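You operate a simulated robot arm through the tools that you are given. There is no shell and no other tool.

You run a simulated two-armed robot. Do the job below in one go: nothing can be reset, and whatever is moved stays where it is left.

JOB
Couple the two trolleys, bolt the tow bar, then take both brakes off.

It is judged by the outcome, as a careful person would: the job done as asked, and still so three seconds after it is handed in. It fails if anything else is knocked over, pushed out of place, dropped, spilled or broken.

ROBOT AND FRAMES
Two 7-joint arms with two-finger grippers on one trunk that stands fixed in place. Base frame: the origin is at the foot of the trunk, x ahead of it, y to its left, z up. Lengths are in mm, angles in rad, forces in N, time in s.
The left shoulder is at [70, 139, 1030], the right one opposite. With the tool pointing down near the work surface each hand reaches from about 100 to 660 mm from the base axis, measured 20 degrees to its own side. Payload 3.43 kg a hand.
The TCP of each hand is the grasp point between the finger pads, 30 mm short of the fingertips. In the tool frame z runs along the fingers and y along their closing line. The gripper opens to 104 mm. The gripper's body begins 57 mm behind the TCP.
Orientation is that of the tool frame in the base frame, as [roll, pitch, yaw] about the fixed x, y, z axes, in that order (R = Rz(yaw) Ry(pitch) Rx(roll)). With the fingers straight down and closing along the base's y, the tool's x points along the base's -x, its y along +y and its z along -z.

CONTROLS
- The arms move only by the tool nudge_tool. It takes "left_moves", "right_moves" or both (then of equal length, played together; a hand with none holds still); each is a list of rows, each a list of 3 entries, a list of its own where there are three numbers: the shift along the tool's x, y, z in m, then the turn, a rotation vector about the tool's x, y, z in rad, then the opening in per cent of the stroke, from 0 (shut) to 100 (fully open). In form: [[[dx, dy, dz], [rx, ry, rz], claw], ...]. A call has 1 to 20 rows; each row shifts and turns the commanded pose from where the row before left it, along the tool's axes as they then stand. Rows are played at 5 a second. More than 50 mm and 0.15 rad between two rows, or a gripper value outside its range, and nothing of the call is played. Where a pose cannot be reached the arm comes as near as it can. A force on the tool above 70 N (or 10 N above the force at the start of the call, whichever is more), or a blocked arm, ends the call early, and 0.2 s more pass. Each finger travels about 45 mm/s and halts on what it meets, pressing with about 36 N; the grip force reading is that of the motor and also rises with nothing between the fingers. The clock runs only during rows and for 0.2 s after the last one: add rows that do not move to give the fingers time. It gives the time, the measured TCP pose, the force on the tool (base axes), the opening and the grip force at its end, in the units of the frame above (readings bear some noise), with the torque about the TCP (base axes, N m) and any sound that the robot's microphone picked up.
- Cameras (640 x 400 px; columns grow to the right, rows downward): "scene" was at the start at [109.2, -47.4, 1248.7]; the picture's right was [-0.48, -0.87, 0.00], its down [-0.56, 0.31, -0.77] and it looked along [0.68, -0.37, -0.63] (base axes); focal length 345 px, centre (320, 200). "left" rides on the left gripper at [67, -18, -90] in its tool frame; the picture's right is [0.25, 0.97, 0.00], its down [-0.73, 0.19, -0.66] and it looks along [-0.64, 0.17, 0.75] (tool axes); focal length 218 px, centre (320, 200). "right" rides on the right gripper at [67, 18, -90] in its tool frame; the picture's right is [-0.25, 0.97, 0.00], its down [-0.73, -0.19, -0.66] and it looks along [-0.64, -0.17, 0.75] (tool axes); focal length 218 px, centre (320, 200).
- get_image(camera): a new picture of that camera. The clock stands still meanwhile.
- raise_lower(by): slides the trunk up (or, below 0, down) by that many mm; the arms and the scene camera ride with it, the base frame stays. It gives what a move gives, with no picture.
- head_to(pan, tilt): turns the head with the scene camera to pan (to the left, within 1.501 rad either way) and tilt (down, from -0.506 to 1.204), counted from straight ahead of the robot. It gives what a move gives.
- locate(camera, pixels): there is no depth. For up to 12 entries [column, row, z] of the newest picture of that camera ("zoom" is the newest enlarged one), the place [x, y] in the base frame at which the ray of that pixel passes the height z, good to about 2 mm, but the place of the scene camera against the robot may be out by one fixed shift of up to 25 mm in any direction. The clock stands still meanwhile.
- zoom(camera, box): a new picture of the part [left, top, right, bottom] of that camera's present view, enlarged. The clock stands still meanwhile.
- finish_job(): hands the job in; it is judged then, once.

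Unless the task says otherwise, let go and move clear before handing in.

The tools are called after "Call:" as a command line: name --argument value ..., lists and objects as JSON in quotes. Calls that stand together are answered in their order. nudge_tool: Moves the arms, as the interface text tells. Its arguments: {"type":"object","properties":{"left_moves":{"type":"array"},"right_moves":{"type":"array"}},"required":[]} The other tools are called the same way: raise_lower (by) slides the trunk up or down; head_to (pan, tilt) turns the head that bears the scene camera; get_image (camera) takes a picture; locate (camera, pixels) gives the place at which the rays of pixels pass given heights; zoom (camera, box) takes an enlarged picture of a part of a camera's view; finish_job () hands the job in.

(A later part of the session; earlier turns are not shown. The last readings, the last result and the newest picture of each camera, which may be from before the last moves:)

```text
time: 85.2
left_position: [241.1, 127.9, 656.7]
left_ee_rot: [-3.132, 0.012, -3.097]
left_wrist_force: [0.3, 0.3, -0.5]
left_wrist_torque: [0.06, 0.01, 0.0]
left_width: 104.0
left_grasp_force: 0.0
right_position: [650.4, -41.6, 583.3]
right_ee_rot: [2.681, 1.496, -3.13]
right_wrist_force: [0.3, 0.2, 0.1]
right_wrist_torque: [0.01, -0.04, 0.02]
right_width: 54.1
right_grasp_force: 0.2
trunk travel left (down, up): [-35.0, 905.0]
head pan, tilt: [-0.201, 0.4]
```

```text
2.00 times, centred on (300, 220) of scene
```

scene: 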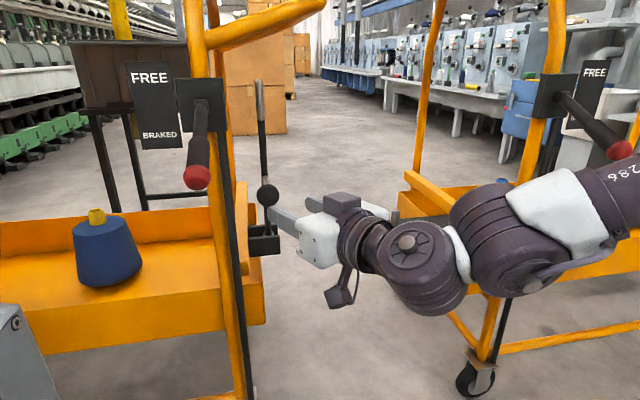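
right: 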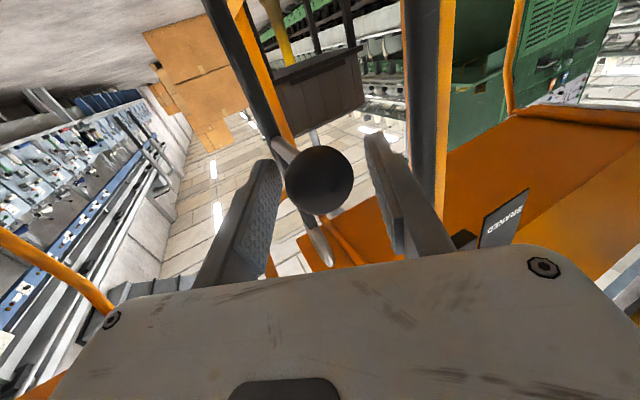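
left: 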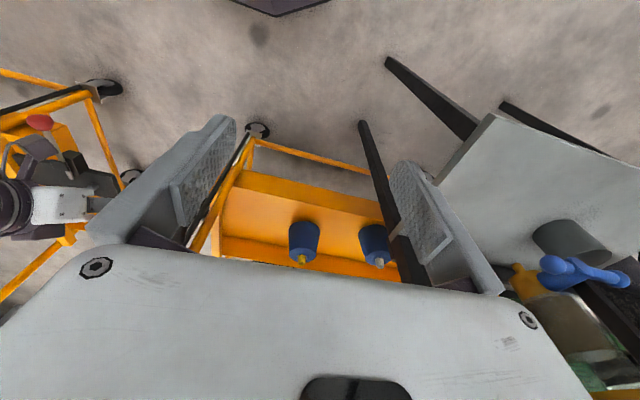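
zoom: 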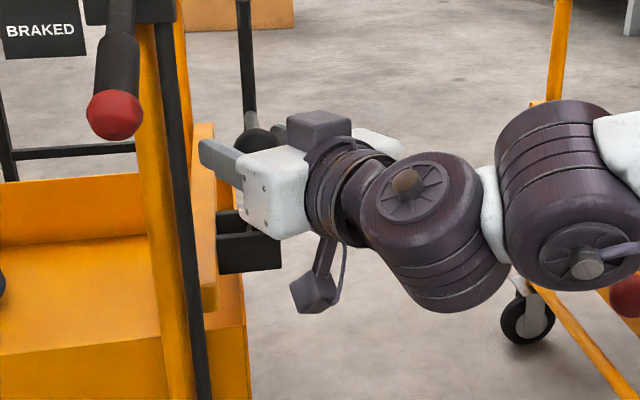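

The ball now sits between the fingers (320,180), slightly nearer the right-image finger gap's left side. I'll close the gripper on it.

Call:
nudge_tool --right_moves '[[[0, 0, 0], [0, 0, 0], 40], [[0, 0, 0], [0, 0, 0], 30], [[0, 0, 0], [0, 0, 0], 20], [[0, 0, 0], [0, 0, 0], 20], [[0, 0, 0], [0, 0, 0], 20]]'

Call:
get_image --camera "right"

```text
time: 86.4
left_position: [241.5, 127.7, 657.5]
left_ee_rot: [-3.132, 0.012, -3.098]
left_wrist_force: [0.1, 0.2, -0.3]
left_wrist_torque: [0.05, 0.04, -0.01]
left_width: 104.0
left_grasp_force: 0.1
right_position: [650.4, -40.3, 583.7]
right_ee_rot: [2.679, 1.499, -3.135]
right_wrist_force: [2.6, 0.3, 0.5]
right_wrist_torque: [0.07, -0.05, -0.24]
right_width: 44.0
right_grasp_force: 36.1
trunk travel left (down, up): [-35.0, 905.0]
head pan, tilt: [-0.201, 0.4]
```

```text
taken
```

right: 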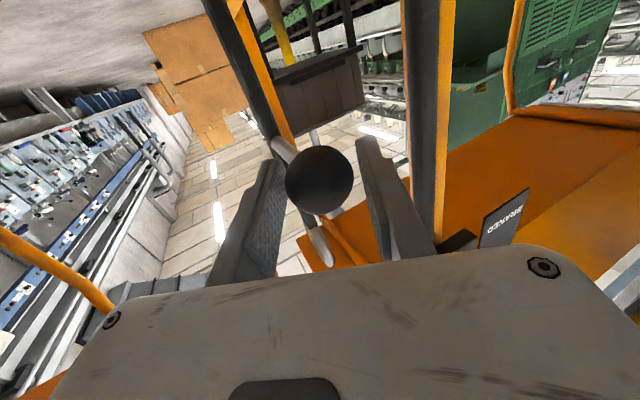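

The ball is gripped (44 mm wide, 36 N). I'll swing it in small arcs about the hinge, first about 30° to the right, watching the forces.

Call:
nudge_tool --right_moves '[[[0.001, -0.0095, -0.0047], [0, 0, 0], 20], [[0.0015, -0.0095, -0.0047], [0, 0, 0], 20], [[0.002, -0.009, -0.0045], [0, 0, 0], 20], [[0.004, -0.0102, -0.0048], [0, 0, 0], 20], [[0.005, -0.0102, -0.0048], [0, 0, 0], 20], [[0.005, -0.0101, -0.0048], [0, 0, 0], 20], [[0, 0, 0], [0, 0, 0], 20]]'

Call:
get_image --camera "scene"

Call:
get_image --camera "right"

```text
time: 88.0
left_position: [239.8, 126.9, 656.4]
left_ee_rot: [-3.131, 0.012, -3.099]
left_wrist_force: [0.3, -0.7, -0.1]
left_wrist_torque: [-0.04, 0.03, -0.02]
left_width: 103.9
left_grasp_force: 0.1
right_position: [652.4, -109.2, 566.0]
right_ee_rot: [2.692, 1.498, -3.123]
right_wrist_force: [-7.4, -1.4, 2.5]
right_wrist_torque: [0.28, 0.02, -0.25]
right_width: 44.0
right_grasp_force: 36.1
trunk travel left (down, up): [-35.0, 905.0]
head pan, tilt: [-0.201, 0.4]
```

```text
taken
```

scene: 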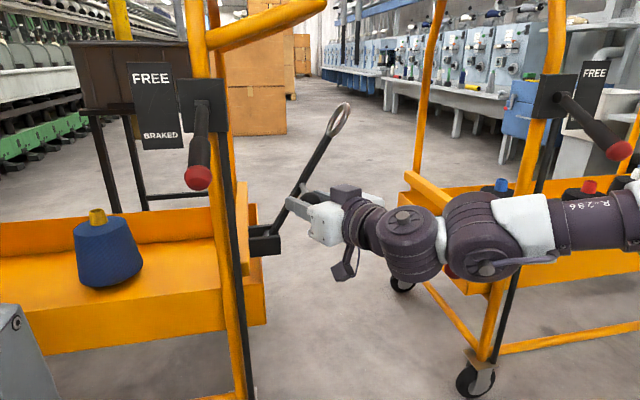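

```text
taken
```

right: 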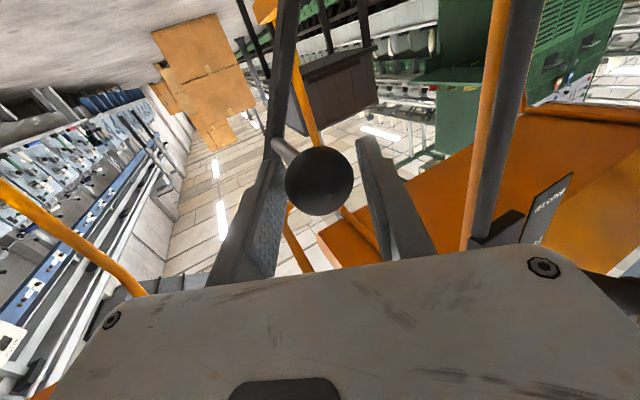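

The bar follows nicely (ring now at scene (340,118)), with only about 7 N. I'll continue to about 70° and inspect the alignment with the pin.

Call:
nudge_tool --right_moves '[[[0.0065, -0.009, -0.005], [0, 0, 0], 20], [[0.0075, -0.0085, -0.0045], [0, 0, 0], 20], [[0.0082, -0.0081, -0.0041], [0, 0, 0], 20], [[0.009, -0.0075, -0.0031], [0, 0, 0], 20], [[0.0097, -0.0069, -0.0028], [0, 0, 0], 20], [[0.0103, -0.0063, -0.0024], [0, 0, 0], 20], [[0.0111, -0.005, -0.0017], [0, 0, 0], 20], [[0.0113, -0.0045, -0.0014], [0, 0, 0], 20], [[0, 0, 0], [0, 0, 0], 20]]'

Call:
get_image --camera "scene"

Call:
get_image --camera "right"

Call:
zoom --camera "scene" --box '[240, 140, 440, 300]'

```text
time: 90.0
left_position: [241.1, 127.7, 657.2]
left_ee_rot: [-3.13, 0.013, -3.098]
left_wrist_force: [0.0, 0.2, 0.1]
left_wrist_torque: [0.02, 0.02, -0.02]
left_width: 103.8
left_grasp_force: 0.1
right_position: [651.3, -168.0, 490.7]
right_ee_rot: [2.683, 1.499, -3.13]
right_wrist_force: [1.7, 4.9, -2.0]
right_wrist_torque: [0.57, -0.1, -0.07]
right_width: 44.3
right_grasp_force: 36.2
trunk travel left (down, up): [-35.0, 905.0]
head pan, tilt: [-0.201, 0.4]
```

```text
taken
```

scene: 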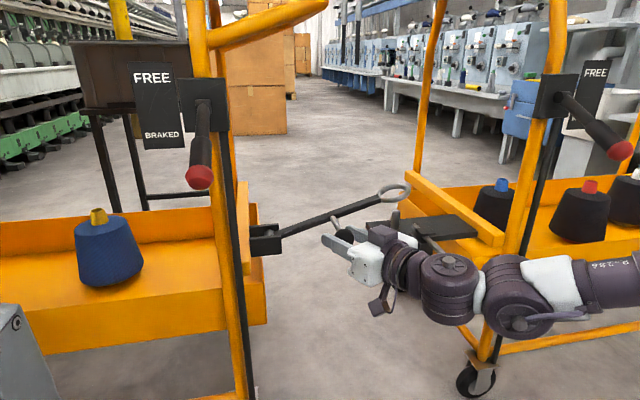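

```text
taken
```

right: 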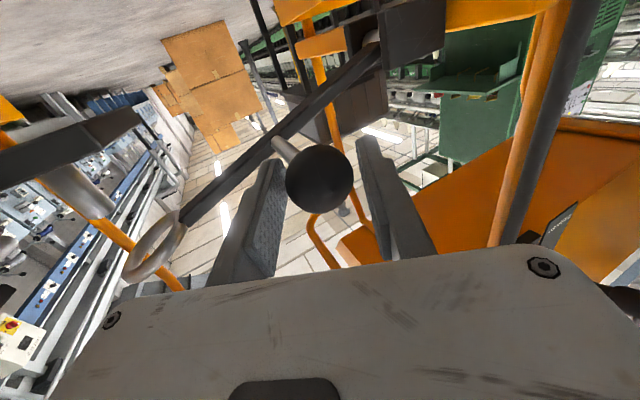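

```text
2.50 times, centred on (340, 220) of scene
```

zoom: 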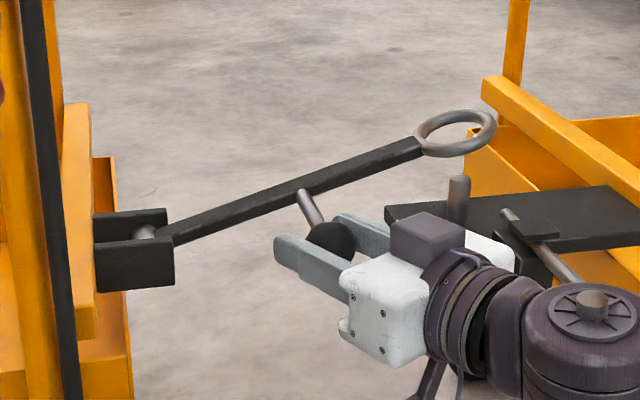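

The ring (395,193 scene) is coming down over the pin with good tolerance. I'll continue to about 84° and check.

Call:
nudge_tool --right_moves '[[[0.0115, -0.0035, -0.0008], [0, 0, 0], 20], [[0.0115, -0.0025, -0.0004], [0, 0, 0], 20], [[0.011, -0.0015, -0.0002], [0, 0, 0], 20], [[0, 0, 0], [0, 0, 0], 20]]'

Call:
zoom --camera "scene" --box '[240, 140, 440, 300]'

Call:
get_image --camera "right"

```text
time: 91.0
left_position: [241.2, 127.9, 657.6]
left_ee_rot: [-3.131, 0.012, -3.099]
left_wrist_force: [0.4, -0.6, -1.3]
left_wrist_torque: [0.03, 0.03, -0.01]
left_width: 104.2
left_grasp_force: 0.0
right_position: [649.5, -176.6, 456.7]
right_ee_rot: [2.688, 1.497, -3.125]
right_wrist_force: [3.9, 7.8, 0.6]
right_wrist_torque: [0.6, -0.16, -0.02]
right_width: 44.2
right_grasp_force: 35.7
trunk travel left (down, up): [-35.0, 905.0]
head pan, tilt: [-0.201, 0.4]
```

```text
2.50 times, centred on (340, 220) of scene
```

zoom: 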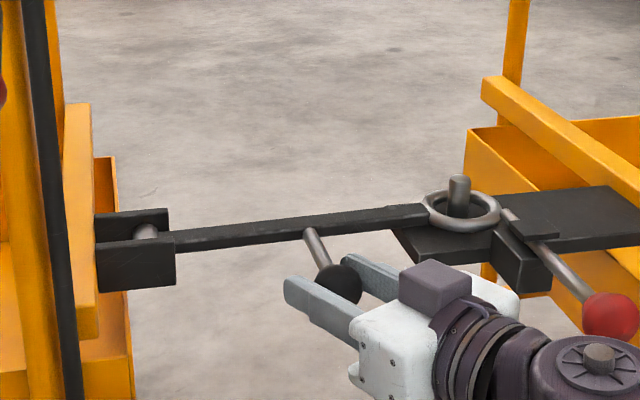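

```text
taken
```

right: 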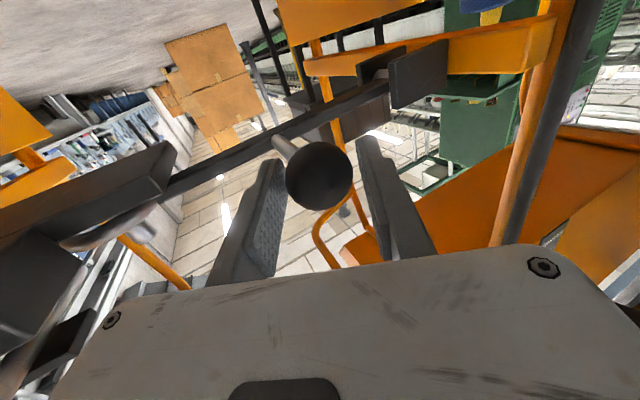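

The ring encircles the pin (zoom 460,205). A few more millimetres down until it rests; I'll also ease 2 mm back toward the hinge to relieve the 8 N side force.

Call:
nudge_tool --right_moves '[[[0.004, 0.001, 0.0005], [0, 0, 0], 20], [[0.004, 0.001, 0.0005], [0, 0, 0], 20], [[0.004, 0, 0.0], [0, 0, 0], 20], [[0.003, 0, 0], [0, 0, 0], 20], [[0, 0, 0], [0, 0, 0], 20]]'

Call:
zoom --camera "scene" --box '[340, 180, 440, 260]'

```text
time: 92.2
left_position: [238.9, 126.7, 657.1]
left_ee_rot: [-3.132, 0.016, -3.097]
left_wrist_force: [-0.3, -0.3, 0.1]
left_wrist_torque: [0.0, -0.01, -0.01]
left_width: 103.9
left_grasp_force: 0.1
right_position: [648.1, -174.0, 448.4]
right_ee_rot: [2.604, 1.51, 3.071]
right_wrist_force: [12.9, -12.7, 30.1]
right_wrist_torque: [-0.04, -0.28, -0.35]
right_width: 44.5
right_grasp_force: 35.9
trunk travel left (down, up): [-35.0, 905.0]
head pan, tilt: [-0.201, 0.4]
```

```text
5.00 times, centred on (390, 220) of scene
```

zoom: 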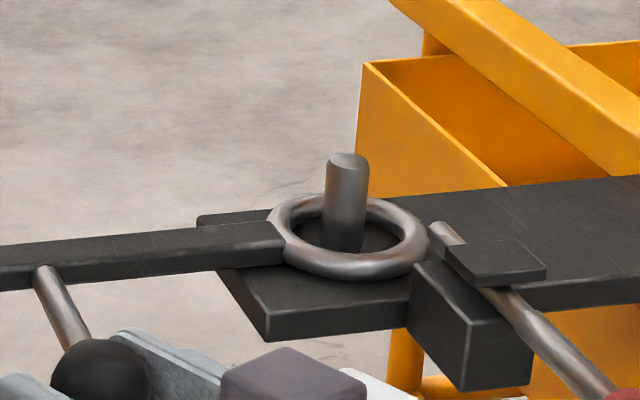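

Contact: 30 N upward and the ring lies flat on the plate round the pin. I'll relax the downward push, open, and back straight out 100 mm.

Call:
nudge_tool --right_moves '[[[-0.003, 0, 0], [0, 0, 0], 20], [[0, 0, 0], [0, 0, 0], 40], [[0, 0, 0], [0, 0, 0], 60], [[0, 0, 0], [0, 0, 0], 64], [[0, 0, -0.03], [0, 0, 0], 64], [[0, 0, -0.035], [0, 0, 0], 64], [[0, 0, -0.04], [0, 0, 0], 64], [[0, 0, 0], [0, 0, 0], 64]]'

Call:
get_image --camera "scene"

Call:
get_image --camera "right"

Call:
zoom --camera "scene" --box '[340, 180, 480, 300]'

```text
time: 94.0
left_position: [240.9, 128.2, 657.0]
left_ee_rot: [-3.129, 0.012, -3.098]
left_wrist_force: [0.0, 0.1, 0.0]
left_wrist_torque: [-0.01, 0.02, 0.01]
left_width: 104.0
left_grasp_force: 0.1
right_position: [555.6, -222.8, 450.9]
right_ee_rot: [2.678, 1.498, -3.135]
right_wrist_force: [0.6, 0.4, -0.7]
right_wrist_torque: [0.03, -0.02, -0.02]
right_width: 66.5
right_grasp_force: 0.0
trunk travel left (down, up): [-35.0, 905.0]
head pan, tilt: [-0.201, 0.4]
```

```text
taken
```

scene: 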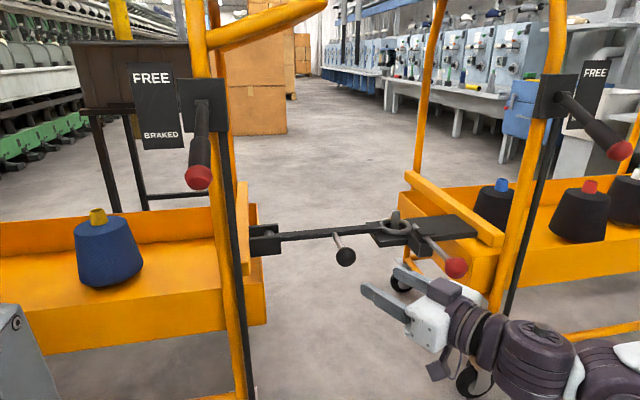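

```text
taken
```

right: 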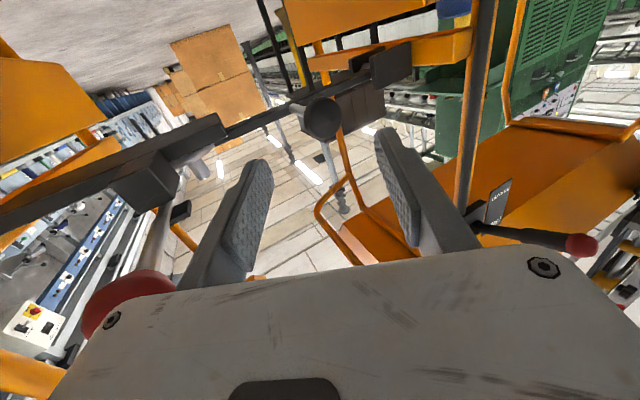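

```text
3.33 times, centred on (410, 240) of scene
```

zoom: 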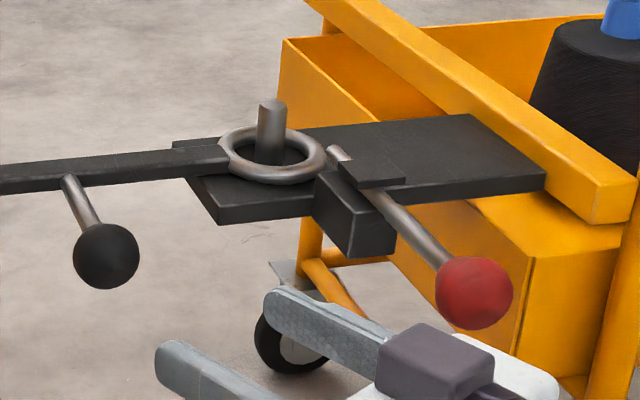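

The bar is coupled: ring round the pin, resting flat. Next, the bolt: I'll back off, turn the fingers straight ahead and line up behind the red knob (about (560,-329,472)).

Call:
nudge_tool --right_moves '[[[0, 0, -0.04], [0, 0, 0], 64], [[0, 0, -0.04], [0, 0, 0], 64], [[0, 0, -0.04], [0, 0, 0], 64], [[0, 0, 0], [0.12, 0, 0], 64], [[0, 0, 0], [0.12, 0, 0], 64], [[0, 0, 0], [0.12, 0, 0], 64], [[0, 0, 0], [0.1, 0, 0], 64], [[0, 0, 0], [0, 0, 0], 64]]'

Call:
get_image --camera "right"

Call:
get_image --camera "scene"

```text
time: 95.8
left_position: [240.2, 128.5, 657.2]
left_ee_rot: [-3.131, 0.014, -3.098]
left_wrist_force: [0.0, -0.1, -0.5]
left_wrist_torque: [0.0, -0.02, -0.01]
left_width: 104.1
left_grasp_force: 0.0
right_position: [483.1, -320.8, 432.0]
right_ee_rot: [3.014, 1.498, 3.106]
right_wrist_force: [0.0, 1.0, 0.5]
right_wrist_torque: [0.0, -0.01, 0.02]
right_width: 66.7
right_grasp_force: 0.1
right hand out of reach, approached as far as the arm can: row 4, 5, 6, 7
trunk travel left (down, up): [-35.0, 905.0]
head pan, tilt: [-0.201, 0.4]
```

```text
taken
```

right: 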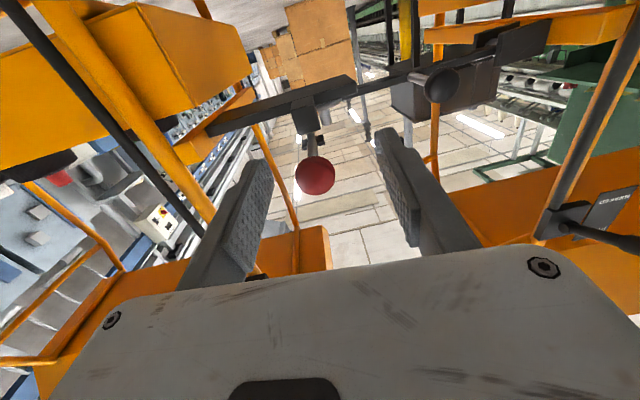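

```text
taken
```

scene: 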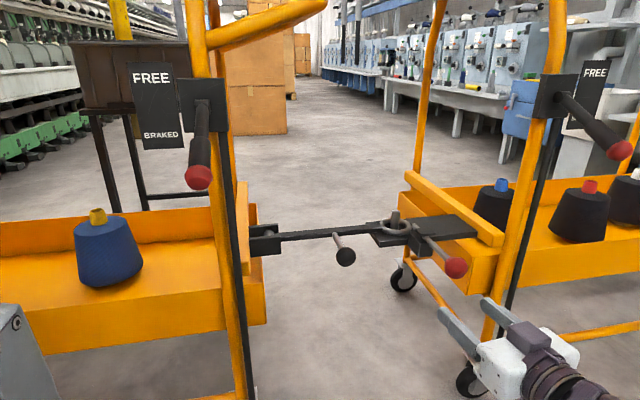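

The knob (right view 315,175) is at about (562,-330,469): 79 mm ahead and 37 mm above the grasp point. I'll raise first, then check before advancing.

Call:
nudge_tool --right_moves '[[[-0.02, -0.0045, -0.002], [0, 0, 0], 64], [[-0.02, -0.0045, -0.002], [0, 0, 0], 64], [[0, 0, 0], [0, 0, 0], 64]]'

Call:
get_image --camera "right"

```text
time: 96.6
left_position: [241.6, 127.5, 657.3]
left_ee_rot: [-3.131, 0.012, -3.098]
left_wrist_force: [1.1, -1.6, 0.3]
left_wrist_torque: [0.02, -0.01, -0.01]
left_width: 103.8
left_grasp_force: 0.1
right_position: [488.9, -331.1, 469.3]
right_ee_rot: [3.009, 1.501, 3.099]
right_wrist_force: [0.4, -0.5, -0.3]
right_wrist_torque: [-0.03, -0.01, 0.03]
right_width: 66.6
right_grasp_force: 0.0
right hand out of reach, approached as far as the arm can: row 2
trunk travel left (down, up): [-35.0, 905.0]
head pan, tilt: [-0.201, 0.4]
```

```text
taken
```

right: 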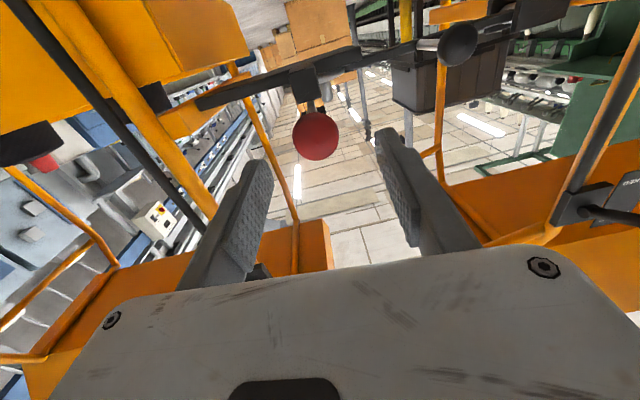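

The knob is now level, 73 mm ahead and about 5 mm to the right. I'll advance 68 mm and close on it.

Call:
nudge_tool --right_moves '[[[-0.0015, -0.0025, 0.022], [0, 0, 0], 64], [[-0.0015, -0.0025, 0.023], [0, 0, 0], 64], [[-0.001, 0, 0.023], [0, 0, 0], 64], [[0, 0, 0], [0, 0, 0], 64]]'

Call:
get_image --camera "right"

Call:
zoom --camera "scene" --box '[340, 180, 520, 330]'

```text
time: 97.6
left_position: [240.2, 126.8, 657.0]
left_ee_rot: [-3.13, 0.011, -3.098]
left_wrist_force: [-1.3, 0.6, 0.5]
left_wrist_torque: [0.0, 0.0, 0.0]
left_width: 103.9
left_grasp_force: 0.0
right_position: [556.3, -329.8, 468.1]
right_ee_rot: [3.018, 1.498, 3.107]
right_wrist_force: [0.4, 0.0, -0.6]
right_wrist_torque: [-0.01, 0.0, -0.01]
right_width: 66.6
right_grasp_force: 0.0
trunk travel left (down, up): [-35.0, 905.0]
head pan, tilt: [-0.201, 0.4]
```

```text
taken
```

right: 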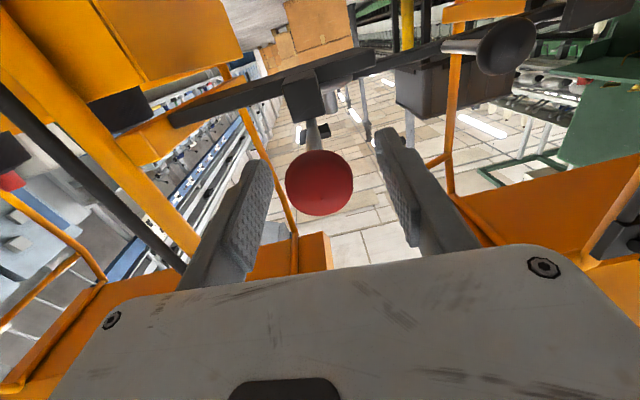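

```text
2.67 times, centred on (430, 255) of scene
```

zoom: 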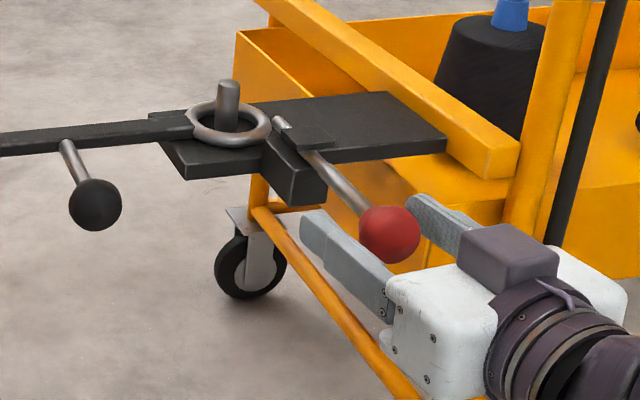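

The knob is centred between the fingers (320,183). I'll close on it.

Call:
nudge_tool --right_moves '[[[0, 0, 0], [0, 0, 0], 45], [[0, 0, 0], [0, 0, 0], 30], [[0, 0, 0], [0, 0, 0], 20], [[0, 0, 0], [0, 0, 0], 20], [[0, 0, 0], [0, 0, 0], 20]]'

Call:
nudge_tool --right_moves '[[[-0.0007, 0.0009, 0.01], [0, 0, 0], 20], [[-0.0007, 0.0009, 0.01], [0, 0, 0], 20], [[0, 0, 0], [0, 0, 0], 20]]'

Call:
zoom --camera "scene" --box '[340, 180, 520, 330]'

```text
time: 98.8
left_position: [240.7, 127.8, 657.2]
left_ee_rot: [-3.13, 0.013, -3.097]
left_wrist_force: [0.6, -0.5, 1.2]
left_wrist_torque: [-0.01, 0.0, 0.03]
left_width: 103.9
left_grasp_force: 0.1
right_position: [556.3, -329.2, 467.0]
right_ee_rot: [3.009, 1.498, 3.098]
right_wrist_force: [5.4, -1.1, 0.9]
right_wrist_torque: [0.02, 0.0, -0.91]
right_width: 38.0
right_grasp_force: 35.6
trunk travel left (down, up): [-35.0, 905.0]
head pan, tilt: [-0.201, 0.4]
```

```text
time: 99.6
left_position: [241.2, 127.1, 657.3]
left_ee_rot: [-3.134, 0.014, -3.098]
left_wrist_force: [-0.1, 0.1, 0.2]
left_wrist_torque: [-0.01, 0.01, 0.01]
left_width: 103.8
left_grasp_force: 0.1
right_position: [576.2, -327.8, 468.5]
right_ee_rot: [2.994, 1.5, 3.078]
right_wrist_force: [-1.4, -25.8, 2.9]
right_wrist_torque: [-0.06, 0.16, -1.43]
right_width: 38.0
right_grasp_force: 36.5
trunk travel left (down, up): [-35.0, 905.0]
head pan, tilt: [-0.201, 0.4]
```

```text
2.67 times, centred on (430, 255) of scene
```

zoom: 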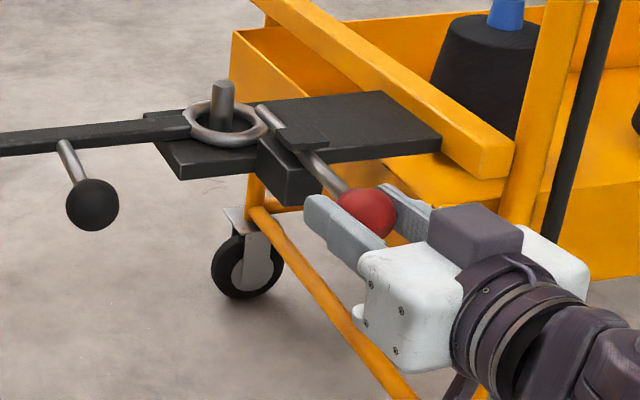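

The bolt slides (tip now over the ring's rim), but I drifted sideways and have 26 N in y. I'll correct about 4 mm to the right and keep pushing straight +x.

Call:
nudge_tool --right_moves '[[[0, -0.0035, 0], [0, 0, 0], 20], [[-0.0007, -0.0009, 0.01], [0, 0, 0], 20], [[-0.0007, -0.0009, 0.01], [0, 0, 0], 20], [[0, 0, 0], [0, 0, 0], 20]]'

Call:
zoom --camera "scene" --box '[340, 180, 520, 330]'

```text
time: 100.6
left_position: [241.6, 128.3, 656.9]
left_ee_rot: [-3.129, 0.012, -3.098]
left_wrist_force: [1.0, 0.6, -0.3]
left_wrist_torque: [-0.02, 0.02, 0.03]
left_width: 104.2
left_grasp_force: 0.1
right_position: [594.9, -326.9, 467.9]
right_ee_rot: [3.025, 1.502, 3.122]
right_wrist_force: [-0.7, 10.3, 3.6]
right_wrist_torque: [0.27, -0.4, -0.37]
right_width: 38.2
right_grasp_force: 36.2
trunk travel left (down, up): [-35.0, 905.0]
head pan, tilt: [-0.201, 0.4]
```

```text
2.67 times, centred on (430, 255) of scene
```

zoom: 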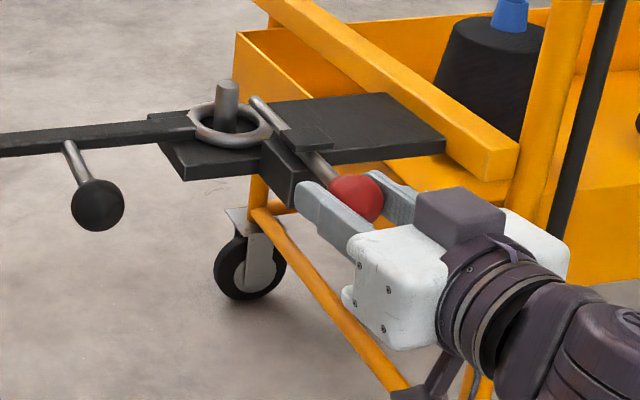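

The tip is well over the ring, with only 10 N side force. I'll keep pushing until it meets its stop.

Call:
nudge_tool --right_moves '[[[-0.0006, -0.0002, 0.008], [0, 0, 0], 20], [[-0.0006, -0.0005, 0.008], [0, 0, 0], 20], [[-0.0006, -0.0005, 0.008], [0, 0, 0], 20], [[0, 0, 0], [0, 0, 0], 20]]'

Call:
zoom --camera "scene" --box '[340, 180, 520, 330]'

```text
time: 101.6
left_position: [238.9, 129.1, 657.9]
left_ee_rot: [-3.131, 0.015, -3.099]
left_wrist_force: [0.1, -0.4, -0.7]
left_wrist_torque: [0.0, 0.03, 0.0]
left_width: 104.0
left_grasp_force: 0.0
right_position: [618.4, -327.1, 468.4]
right_ee_rot: [3.034, 1.502, 3.124]
right_wrist_force: [-38.3, 2.9, -0.4]
right_wrist_torque: [0.01, -0.01, -0.92]
right_width: 38.6
right_grasp_force: 36.0
trunk travel left (down, up): [-35.0, 905.0]
head pan, tilt: [-0.201, 0.4]
```

```text
2.67 times, centred on (430, 255) of scene
```

zoom: 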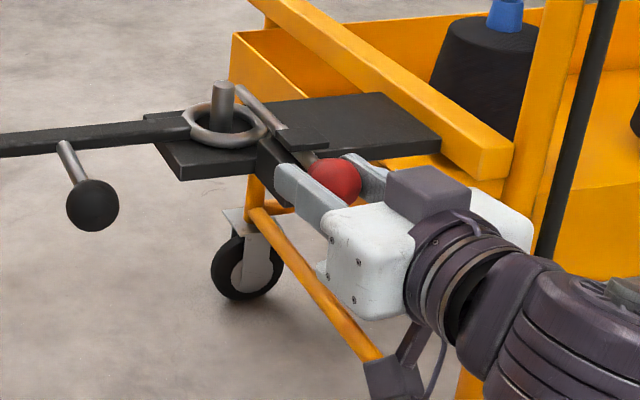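

The knob has moved about 62 mm and now resists with 38 N, which looks like the stop. I'll try 3 mm more to confirm.

Call:
nudge_tool --right_moves '[[[-0.0002, -0.0002, 0.003], [0, 0, 0], 20], [[0, 0, 0], [0, 0, 0], 20]]'

Call:
get_image --camera "right"

Call:
zoom --camera "scene" --box '[370, 190, 470, 270]'

```text
time: 102.2
left_position: [238.4, 127.7, 656.9]
left_ee_rot: [-3.131, 0.014, -3.1]
left_wrist_force: [-0.5, -0.3, -0.2]
left_wrist_torque: [-0.02, 0.0, -0.04]
left_width: 104.1
left_grasp_force: 0.1
right_position: [620.2, -327.8, 467.8]
right_ee_rot: [3.025, 1.5, 3.113]
right_wrist_force: [-29.9, 4.4, 0.2]
right_wrist_torque: [-0.14, 0.03, -0.83]
right_width: 38.0
right_grasp_force: 36.1
trunk travel left (down, up): [-35.0, 905.0]
head pan, tilt: [-0.201, 0.4]
```

```text
taken
```

right: 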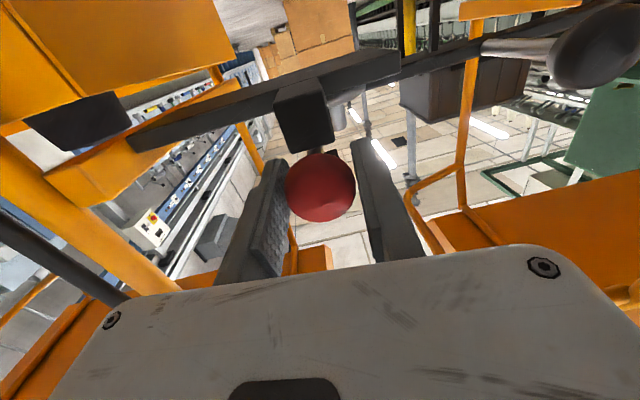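

```text
5.00 times, centred on (420, 230) of scene
```

zoom: 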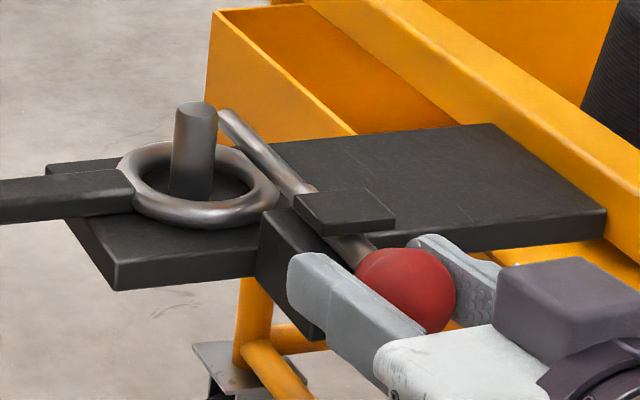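

The push now slips slightly at about 30-38 N with the rod well across the ring (zoom 250,150), so it seems home. I'll release, back out, and then confirm by pressing the knob from behind with closed fingers.

Call:
nudge_tool --right_moves '[[[0, 0, 0], [0, 0, 0], 40], [[0, 0, 0], [0, 0, 0], 64], [[0, 0, 0], [0, 0, 0], 64], [[0, 0, -0.03], [0, 0, 0], 64], [[0, 0, -0.03], [0, 0, 0], 64], [[0, 0, -0.03], [0, 0, 0], 40], [[0, 0, 0], [0, 0, 0], 10], [[0, 0, 0], [0, 0, 0], 0], [[0, 0, 0], [0, 0, 0], 0], [[0, 0, 0], [0, 0, 0], 0]]'

Call:
get_image --camera "right"

Call:
zoom --camera "scene" --box '[370, 190, 470, 270]'

```text
time: 104.4
left_position: [240.3, 128.8, 656.9]
left_ee_rot: [-3.131, 0.012, -3.098]
left_wrist_force: [-0.1, 0.5, -1.0]
left_wrist_torque: [-0.01, -0.04, -0.03]
left_width: 104.1
left_grasp_force: 0.1
right_position: [533.8, -335.4, 471.5]
right_ee_rot: [3.014, 1.499, 3.104]
right_wrist_force: [-0.5, 0.2, 0.3]
right_wrist_torque: [-0.02, -0.02, -0.01]
right_width: 0.1
right_grasp_force: 33.6
trunk travel left (down, up): [-35.0, 905.0]
head pan, tilt: [-0.201, 0.4]
```

```text
taken
```

right: 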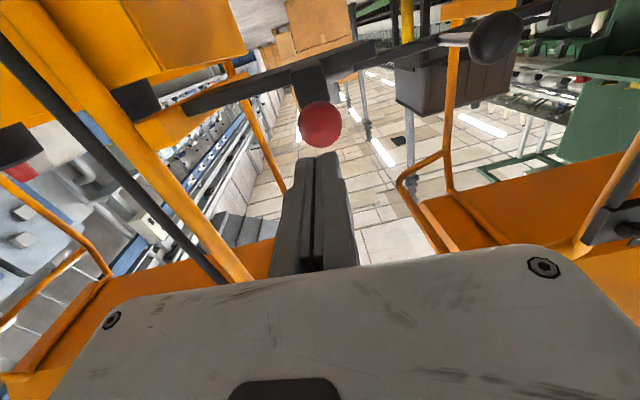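

```text
5.00 times, centred on (420, 230) of scene
```

zoom: 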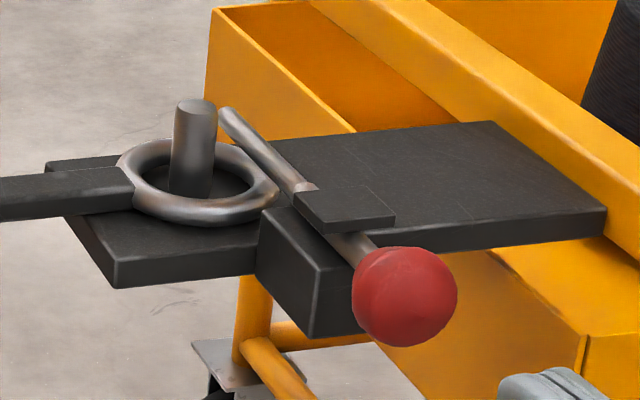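

The knob now sits close to its guide with the rod over the ring. I'll press it with the closed fingertips to confirm it is home.

Call:
nudge_tool --right_moves '[[[0, 0.0035, 0.017], [0, 0, 0], 0], [[0, 0, 0.017], [0, 0, 0], 0], [[0, 0, 0.003], [0, 0, 0], 0], [[0, 0, 0.003], [0, 0, 0], 0], [[0, 0, 0], [0, 0, 0], 0]]'

Call:
zoom --camera "scene" --box '[370, 190, 470, 270]'

```text
time: 105.6
left_position: [241.8, 127.1, 656.2]
left_ee_rot: [-3.13, 0.014, -3.099]
left_wrist_force: [0.9, -0.1, 0.5]
left_wrist_torque: [0.0, -0.02, 0.0]
left_width: 103.9
left_grasp_force: 0.1
right_position: [572.4, -329.2, 470.0]
right_ee_rot: [3.014, 1.5, 3.106]
right_wrist_force: [1.2, 0.0, -0.1]
right_wrist_torque: [-0.01, 0.01, -0.01]
right_width: 0.0
right_grasp_force: 34.9
trunk travel left (down, up): [-35.0, 905.0]
head pan, tilt: [-0.201, 0.4]
```

```text
5.00 times, centred on (420, 230) of scene
```

zoom: 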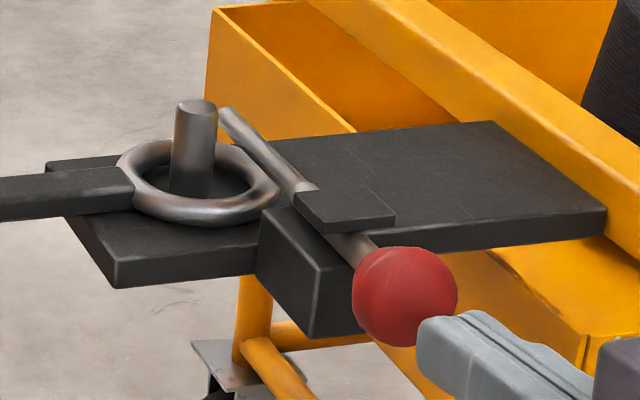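

Not touching yet (1 N). I'll continue in 3 mm steps.

Call:
nudge_tool --right_moves '[[[0, 0, 0.004], [0, 0, 0], 0], [[0, 0, 0.003], [0, 0, 0], 0], [[0, 0, 0.003], [0, 0, 0], 0], [[0, 0, 0.002], [0, 0, 0], 0], [[0, 0, 0], [0, 0, 0], 0]]'

Call:
zoom --camera "scene" --box '[370, 190, 470, 270]'

```text
time: 106.8
left_position: [242.4, 128.1, 656.4]
left_ee_rot: [-3.132, 0.011, -3.098]
left_wrist_force: [0.2, -0.1, 0.1]
left_wrist_torque: [0.0, -0.01, 0.01]
left_width: 104.1
left_grasp_force: 0.1
right_position: [585.5, -327.2, 470.0]
right_ee_rot: [3.02, 1.498, 3.111]
right_wrist_force: [-0.9, 0.0, 0.3]
right_wrist_torque: [-0.01, -0.01, -0.02]
right_width: 0.0
right_grasp_force: 34.4
trunk travel left (down, up): [-35.0, 905.0]
head pan, tilt: [-0.201, 0.4]
```

```text
5.00 times, centred on (420, 230) of scene
```

zoom: 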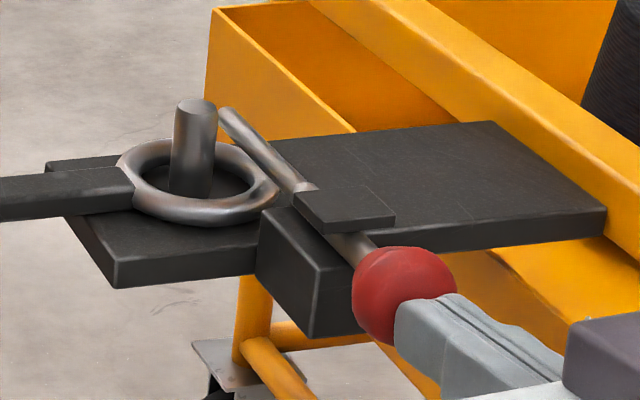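

Still no contact (under 1 N) and the knob hasn't moved. A few more 2 mm steps.

Call:
nudge_tool --right_moves '[[[0, 0, 0.002], [0, 0, 0], 0], [[0, 0, 0.002], [0, 0, 0], 0], [[0, 0, 0.002], [0, 0, 0], 0], [[0, 0, 0.002], [0, 0, 0], 0], [[0, 0, 0], [0, 0, 0], 0]]'

Call:
get_image --camera "right"

Call:
zoom --camera "scene" --box '[370, 190, 470, 270]'

```text
time: 107.6
left_position: [238.9, 126.7, 658.6]
left_ee_rot: [-3.133, 0.019, -3.095]
left_wrist_force: [-0.1, 0.8, 0.2]
left_wrist_torque: [0.01, 0.0, 0.01]
left_width: 103.8
left_grasp_force: 0.1
right_position: [587.6, -327.1, 469.9]
right_ee_rot: [3.095, 1.499, -3.1]
right_wrist_force: [-101.6, -25.5, 0.2]
right_wrist_torque: [0.26, -0.68, -1.05]
right_width: 5.9
right_grasp_force: 34.7
trunk travel left (down, up): [-35.0, 905.0]
head pan, tilt: [-0.201, 0.4]
stopped in row 4 (right hand): the force on the tool passed its limit at 79 N (the readings are from after the stop); the commanded pose is now the measured one
```

```text
taken
```

right: 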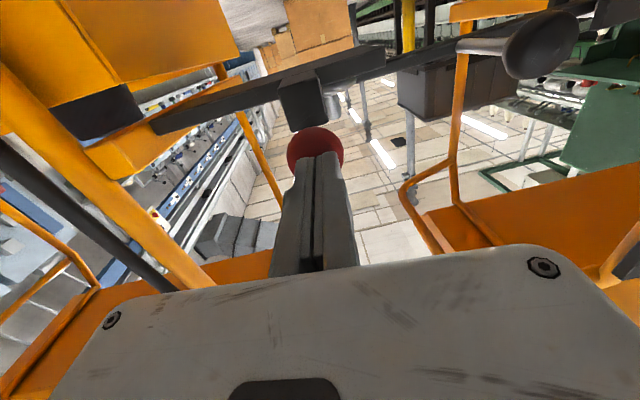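

```text
5.00 times, centred on (420, 230) of scene
```

zoom: 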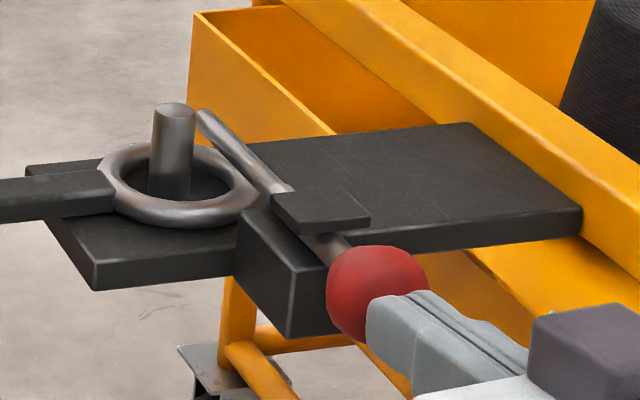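

The knob is firmly at its stop (force spiked to 100 N with no motion; the small view shift is the head flexing since the floor mark moved too). I'll back off immediately.

Call:
nudge_tool --right_moves '[[[0, 0, -0.01], [0, 0, 0], 0], [[0, 0, -0.03], [0, 0, 0], 0], [[0, 0, -0.04], [0, 0, 0], 0], [[0, 0, -0.04], [0, 0, 0], 0], [[0, 0, 0], [0, 0, 0], 0]]'

Call:
get_image --camera "scene"

Call:
zoom --camera "scene" --box '[370, 190, 470, 270]'

```text
time: 108.8
left_position: [240.5, 129.1, 657.0]
left_ee_rot: [-3.132, 0.012, -3.094]
left_wrist_force: [-0.7, -0.4, -0.7]
left_wrist_torque: [-0.01, -0.02, -0.02]
left_width: 103.7
left_grasp_force: 0.0
right_position: [485.3, -337.8, 474.8]
right_ee_rot: [3.052, 1.499, -3.135]
right_wrist_force: [0.0, 0.9, -0.7]
right_wrist_torque: [0.03, -0.01, -0.05]
right_width: 0.0
right_grasp_force: 34.5
right hand out of reach, approached as far as the arm can: row 4
trunk travel left (down, up): [-35.0, 905.0]
head pan, tilt: [-0.201, 0.4]
```

```text
taken
```

scene: 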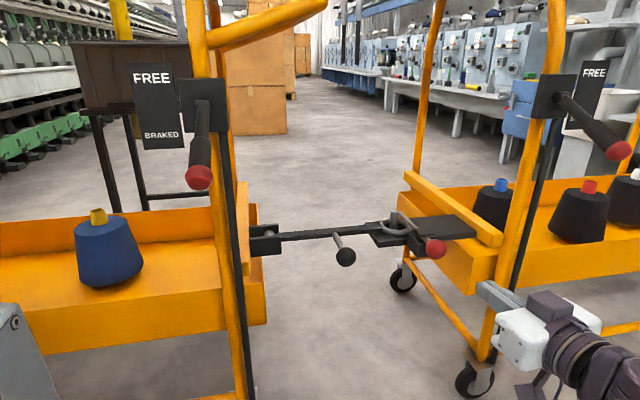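

```text
5.00 times, centred on (420, 230) of scene
```

zoom: 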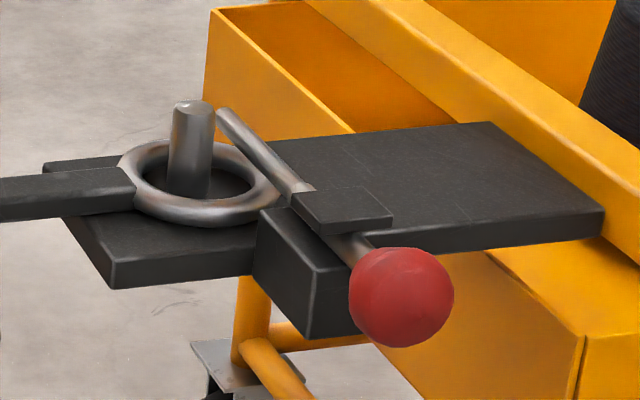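

The view settled back, and the bolt sits home over the ring. Now for the brakes: I'll raise the trunk 150 mm with the hand here (180 mm left of the right brake lever) and then line up on the right brake knob.

Call:
raise_lower --by 150

Call:
nudge_tool --right_moves '[[[0, -0.04, -0.01], [0, 0, 0], 30], [[0, -0.04, -0.01], [0, 0, 0], 60], [[0, -0.04, -0.01], [0, 0, 0], 64], [[0, -0.04, -0.01], [0, 0, 0], 64], [[0, 0, 0], [0, 0, 0], 64]]'

Call:
get_image --camera "right"

Call:
head_to --pan -0.7 --tilt 0.5

Call:
get_image --camera "scene"

```text
time: 110.5
left_position: [240.9, 129.5, 806.8]
left_ee_rot: [-3.131, 0.013, -3.099]
left_wrist_force: [0.1, 0.2, 0.2]
left_wrist_torque: [-0.02, -0.01, -0.01]
left_width: 103.8
left_grasp_force: 0.1
right_position: [484.8, -337.8, 625.4]
right_ee_rot: [3.056, 1.497, -3.131]
right_wrist_force: [0.0, -0.9, 0.1]
right_wrist_torque: [0.0, 0.0, 0.01]
right_width: 0.0
right_grasp_force: 34.6
trunk travel left (down, up): [-185.0, 755.0]
head pan, tilt: [-0.201, 0.4]
```

```text
time: 111.8
left_position: [240.7, 127.2, 807.2]
left_ee_rot: [-3.13, 0.012, -3.096]
left_wrist_force: [0.0, -0.8, 0.1]
left_wrist_torque: [0.02, -0.01, -0.02]
left_width: 104.0
left_grasp_force: 0.1
right_position: [459.5, -502.0, 627.8]
right_ee_rot: [3.054, 1.498, -3.136]
right_wrist_force: [0.1, 0.0, 0.0]
right_wrist_torque: [-0.01, 0.04, 0.01]
right_width: 66.7
right_grasp_force: 0.1
trunk travel left (down, up): [-185.0, 755.0]
head pan, tilt: [-0.201, 0.4]
```

```text
taken
```

right: 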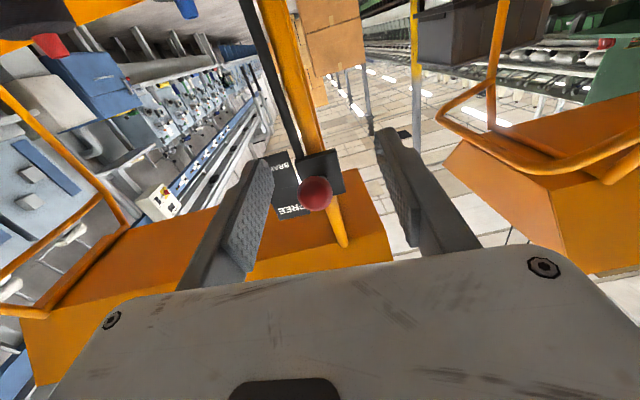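

```text
time: 112.7
left_position: [240.4, 127.9, 807.4]
left_ee_rot: [-3.129, 0.013, -3.098]
left_wrist_force: [0.6, 0.8, -0.2]
left_wrist_torque: [0.02, -0.01, 0.02]
left_width: 104.0
left_grasp_force: 0.0
right_position: [459.2, -501.0, 627.4]
right_ee_rot: [3.058, 1.498, -3.131]
right_wrist_force: [-0.2, 0.1, 0.9]
right_wrist_torque: [0.0, -0.01, 0.01]
right_width: 66.4
right_grasp_force: 0.1
trunk travel left (down, up): [-185.0, 755.0]
head pan, tilt: [-0.7, 0.499]
```

```text
taken
```

scene: 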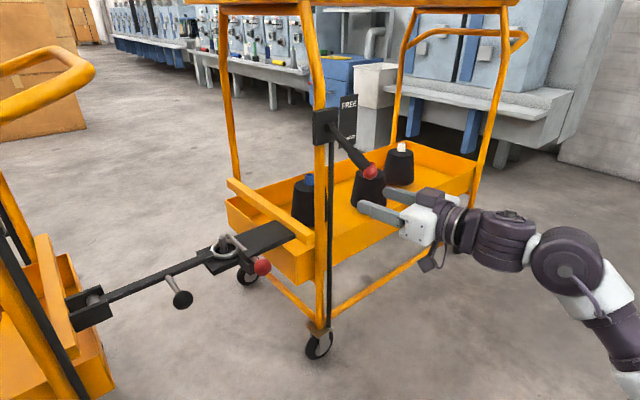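

The right brake knob (right view 316,193) is at about (514,-512,668), with BRAKED at the bottom and FREE at the top of its plate. I'll raise 46 mm, shift right 15 mm, then advance over it.

Call:
nudge_tool --right_moves '[[[-0.023, -0.0075, 0], [0, 0, 0], 64], [[-0.023, -0.0075, 0], [0, 0, 0], 64], [[0, 0, 0], [0, 0, 0], 64]]'

Call:
get_image --camera "right"

```text
time: 113.5
left_position: [241.1, 128.1, 806.7]
left_ee_rot: [-3.132, 0.013, -3.096]
left_wrist_force: [0.0, 0.8, -0.2]
left_wrist_torque: [0.0, -0.01, -0.01]
left_width: 104.1
left_grasp_force: 0.0
right_position: [464.9, -514.8, 671.9]
right_ee_rot: [3.056, 1.496, -3.133]
right_wrist_force: [-0.1, -0.2, 0.1]
right_wrist_torque: [0.0, -0.01, -0.01]
right_width: 66.5
right_grasp_force: 0.0
trunk travel left (down, up): [-185.0, 755.0]
head pan, tilt: [-0.7, 0.499]
```

```text
taken
```

right: 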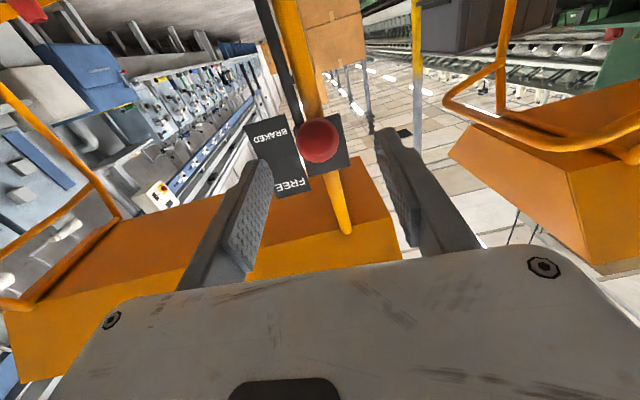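

The knob is straight ahead (317,141), 49 mm away. I'll advance 58 mm so the pads straddle the knob and grip, then close.

Call:
nudge_tool --right_moves '[[[-0.001, -0.001, 0.02], [0, 0, 0], 64], [[-0.001, -0.001, 0.02], [0, 0, 0], 64], [[-0.001, 0, 0.018], [0, 0, 0], 64], [[0, 0, 0], [0, 0, 0], 64]]'

Call:
get_image --camera "right"

Call:
zoom --camera "scene" --box '[280, 80, 480, 280]'

```text
time: 114.5
left_position: [240.6, 128.3, 807.0]
left_ee_rot: [-3.131, 0.01, -3.096]
left_wrist_force: [0.1, 0.6, -0.6]
left_wrist_torque: [0.0, 0.01, 0.0]
left_width: 103.9
left_grasp_force: 0.1
right_position: [522.3, -512.3, 670.4]
right_ee_rot: [3.061, 1.499, -3.13]
right_wrist_force: [-0.7, 0.1, -0.1]
right_wrist_torque: [-0.04, -0.03, 0.0]
right_width: 66.4
right_grasp_force: 0.1
trunk travel left (down, up): [-185.0, 755.0]
head pan, tilt: [-0.7, 0.499]
```

```text
taken
```

right: 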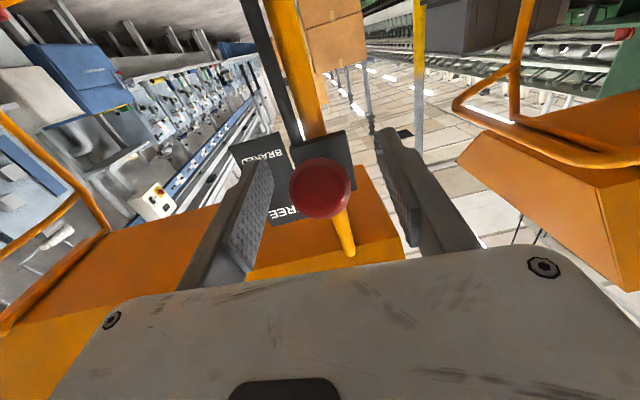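

```text
2.00 times, centred on (380, 180) of scene
```

zoom: 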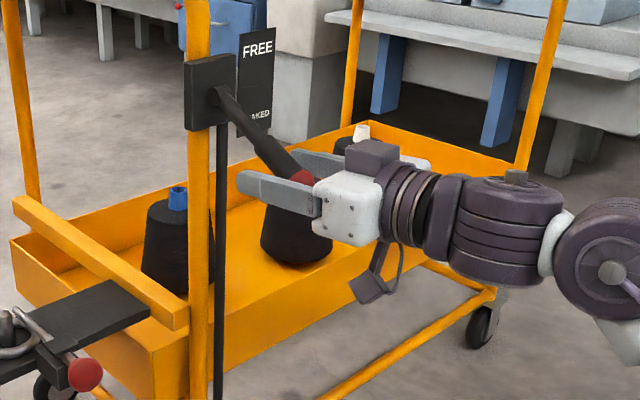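

The pads straddle the knob and grip. I'll close and lift along the arc about the pivot (635,720), first to horizontal.

Call:
nudge_tool --right_moves '[[[0, 0, 0], [0, 0, 0], 45], [[0, 0, 0], [0, 0, 0], 25], [[0, 0, 0], [0, 0, 0], 10], [[0, 0, 0], [0, 0, 0], 10], [[0, 0, 0], [0, 0, 0], 10]]'

Call:
nudge_tool --right_moves '[[[-0.012, 0.0005, -0.0052], [0, 0, 0], 10], [[-0.012, 0.0005, -0.0044], [0, 0, 0], 10], [[-0.0127, 0.0003, -0.0029], [0, 0, 0], 10], [[-0.0127, 0.0002, -0.0016], [0, 0, 0], 10], [[0, 0, 0], [0, 0, 0], 10]]'

Call:
zoom --camera "scene" --box '[280, 80, 480, 280]'

```text
time: 115.7
left_position: [240.7, 129.0, 805.8]
left_ee_rot: [-3.13, 0.012, -3.097]
left_wrist_force: [-0.3, 0.3, 0.1]
left_wrist_torque: [0.0, 0.0, 0.02]
left_width: 104.1
left_grasp_force: 0.1
right_position: [523.2, -511.4, 671.4]
right_ee_rot: [3.044, 1.497, 3.138]
right_wrist_force: [2.1, 2.6, 0.5]
right_wrist_torque: [0.66, -0.05, -1.23]
right_width: 26.3
right_grasp_force: 36.0
trunk travel left (down, up): [-185.0, 755.0]
head pan, tilt: [-0.7, 0.499]
```

```text
time: 116.9
left_position: [241.9, 128.1, 806.8]
left_ee_rot: [-3.131, 0.012, -3.095]
left_wrist_force: [-1.0, -0.2, 0.0]
left_wrist_torque: [-0.02, 0.01, 0.02]
left_width: 104.1
left_grasp_force: 0.1
right_position: [511.5, -513.8, 722.8]
right_ee_rot: [3.059, 1.499, -3.131]
right_wrist_force: [-6.6, 3.9, -5.7]
right_wrist_torque: [0.16, 0.44, -1.53]
right_width: 26.8
right_grasp_force: 35.9
trunk travel left (down, up): [-185.0, 755.0]
head pan, tilt: [-0.7, 0.499]
```

```text
2.00 times, centred on (380, 180) of scene
```

zoom: 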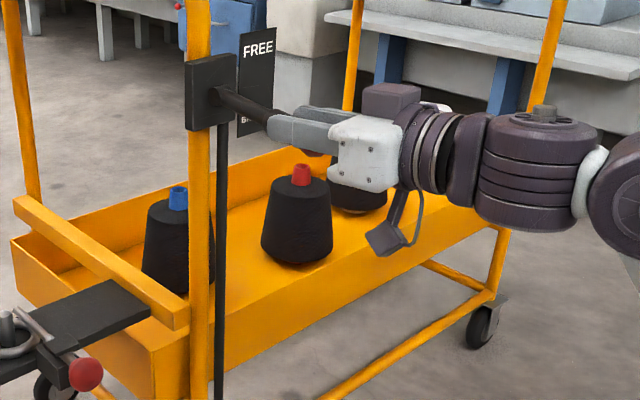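

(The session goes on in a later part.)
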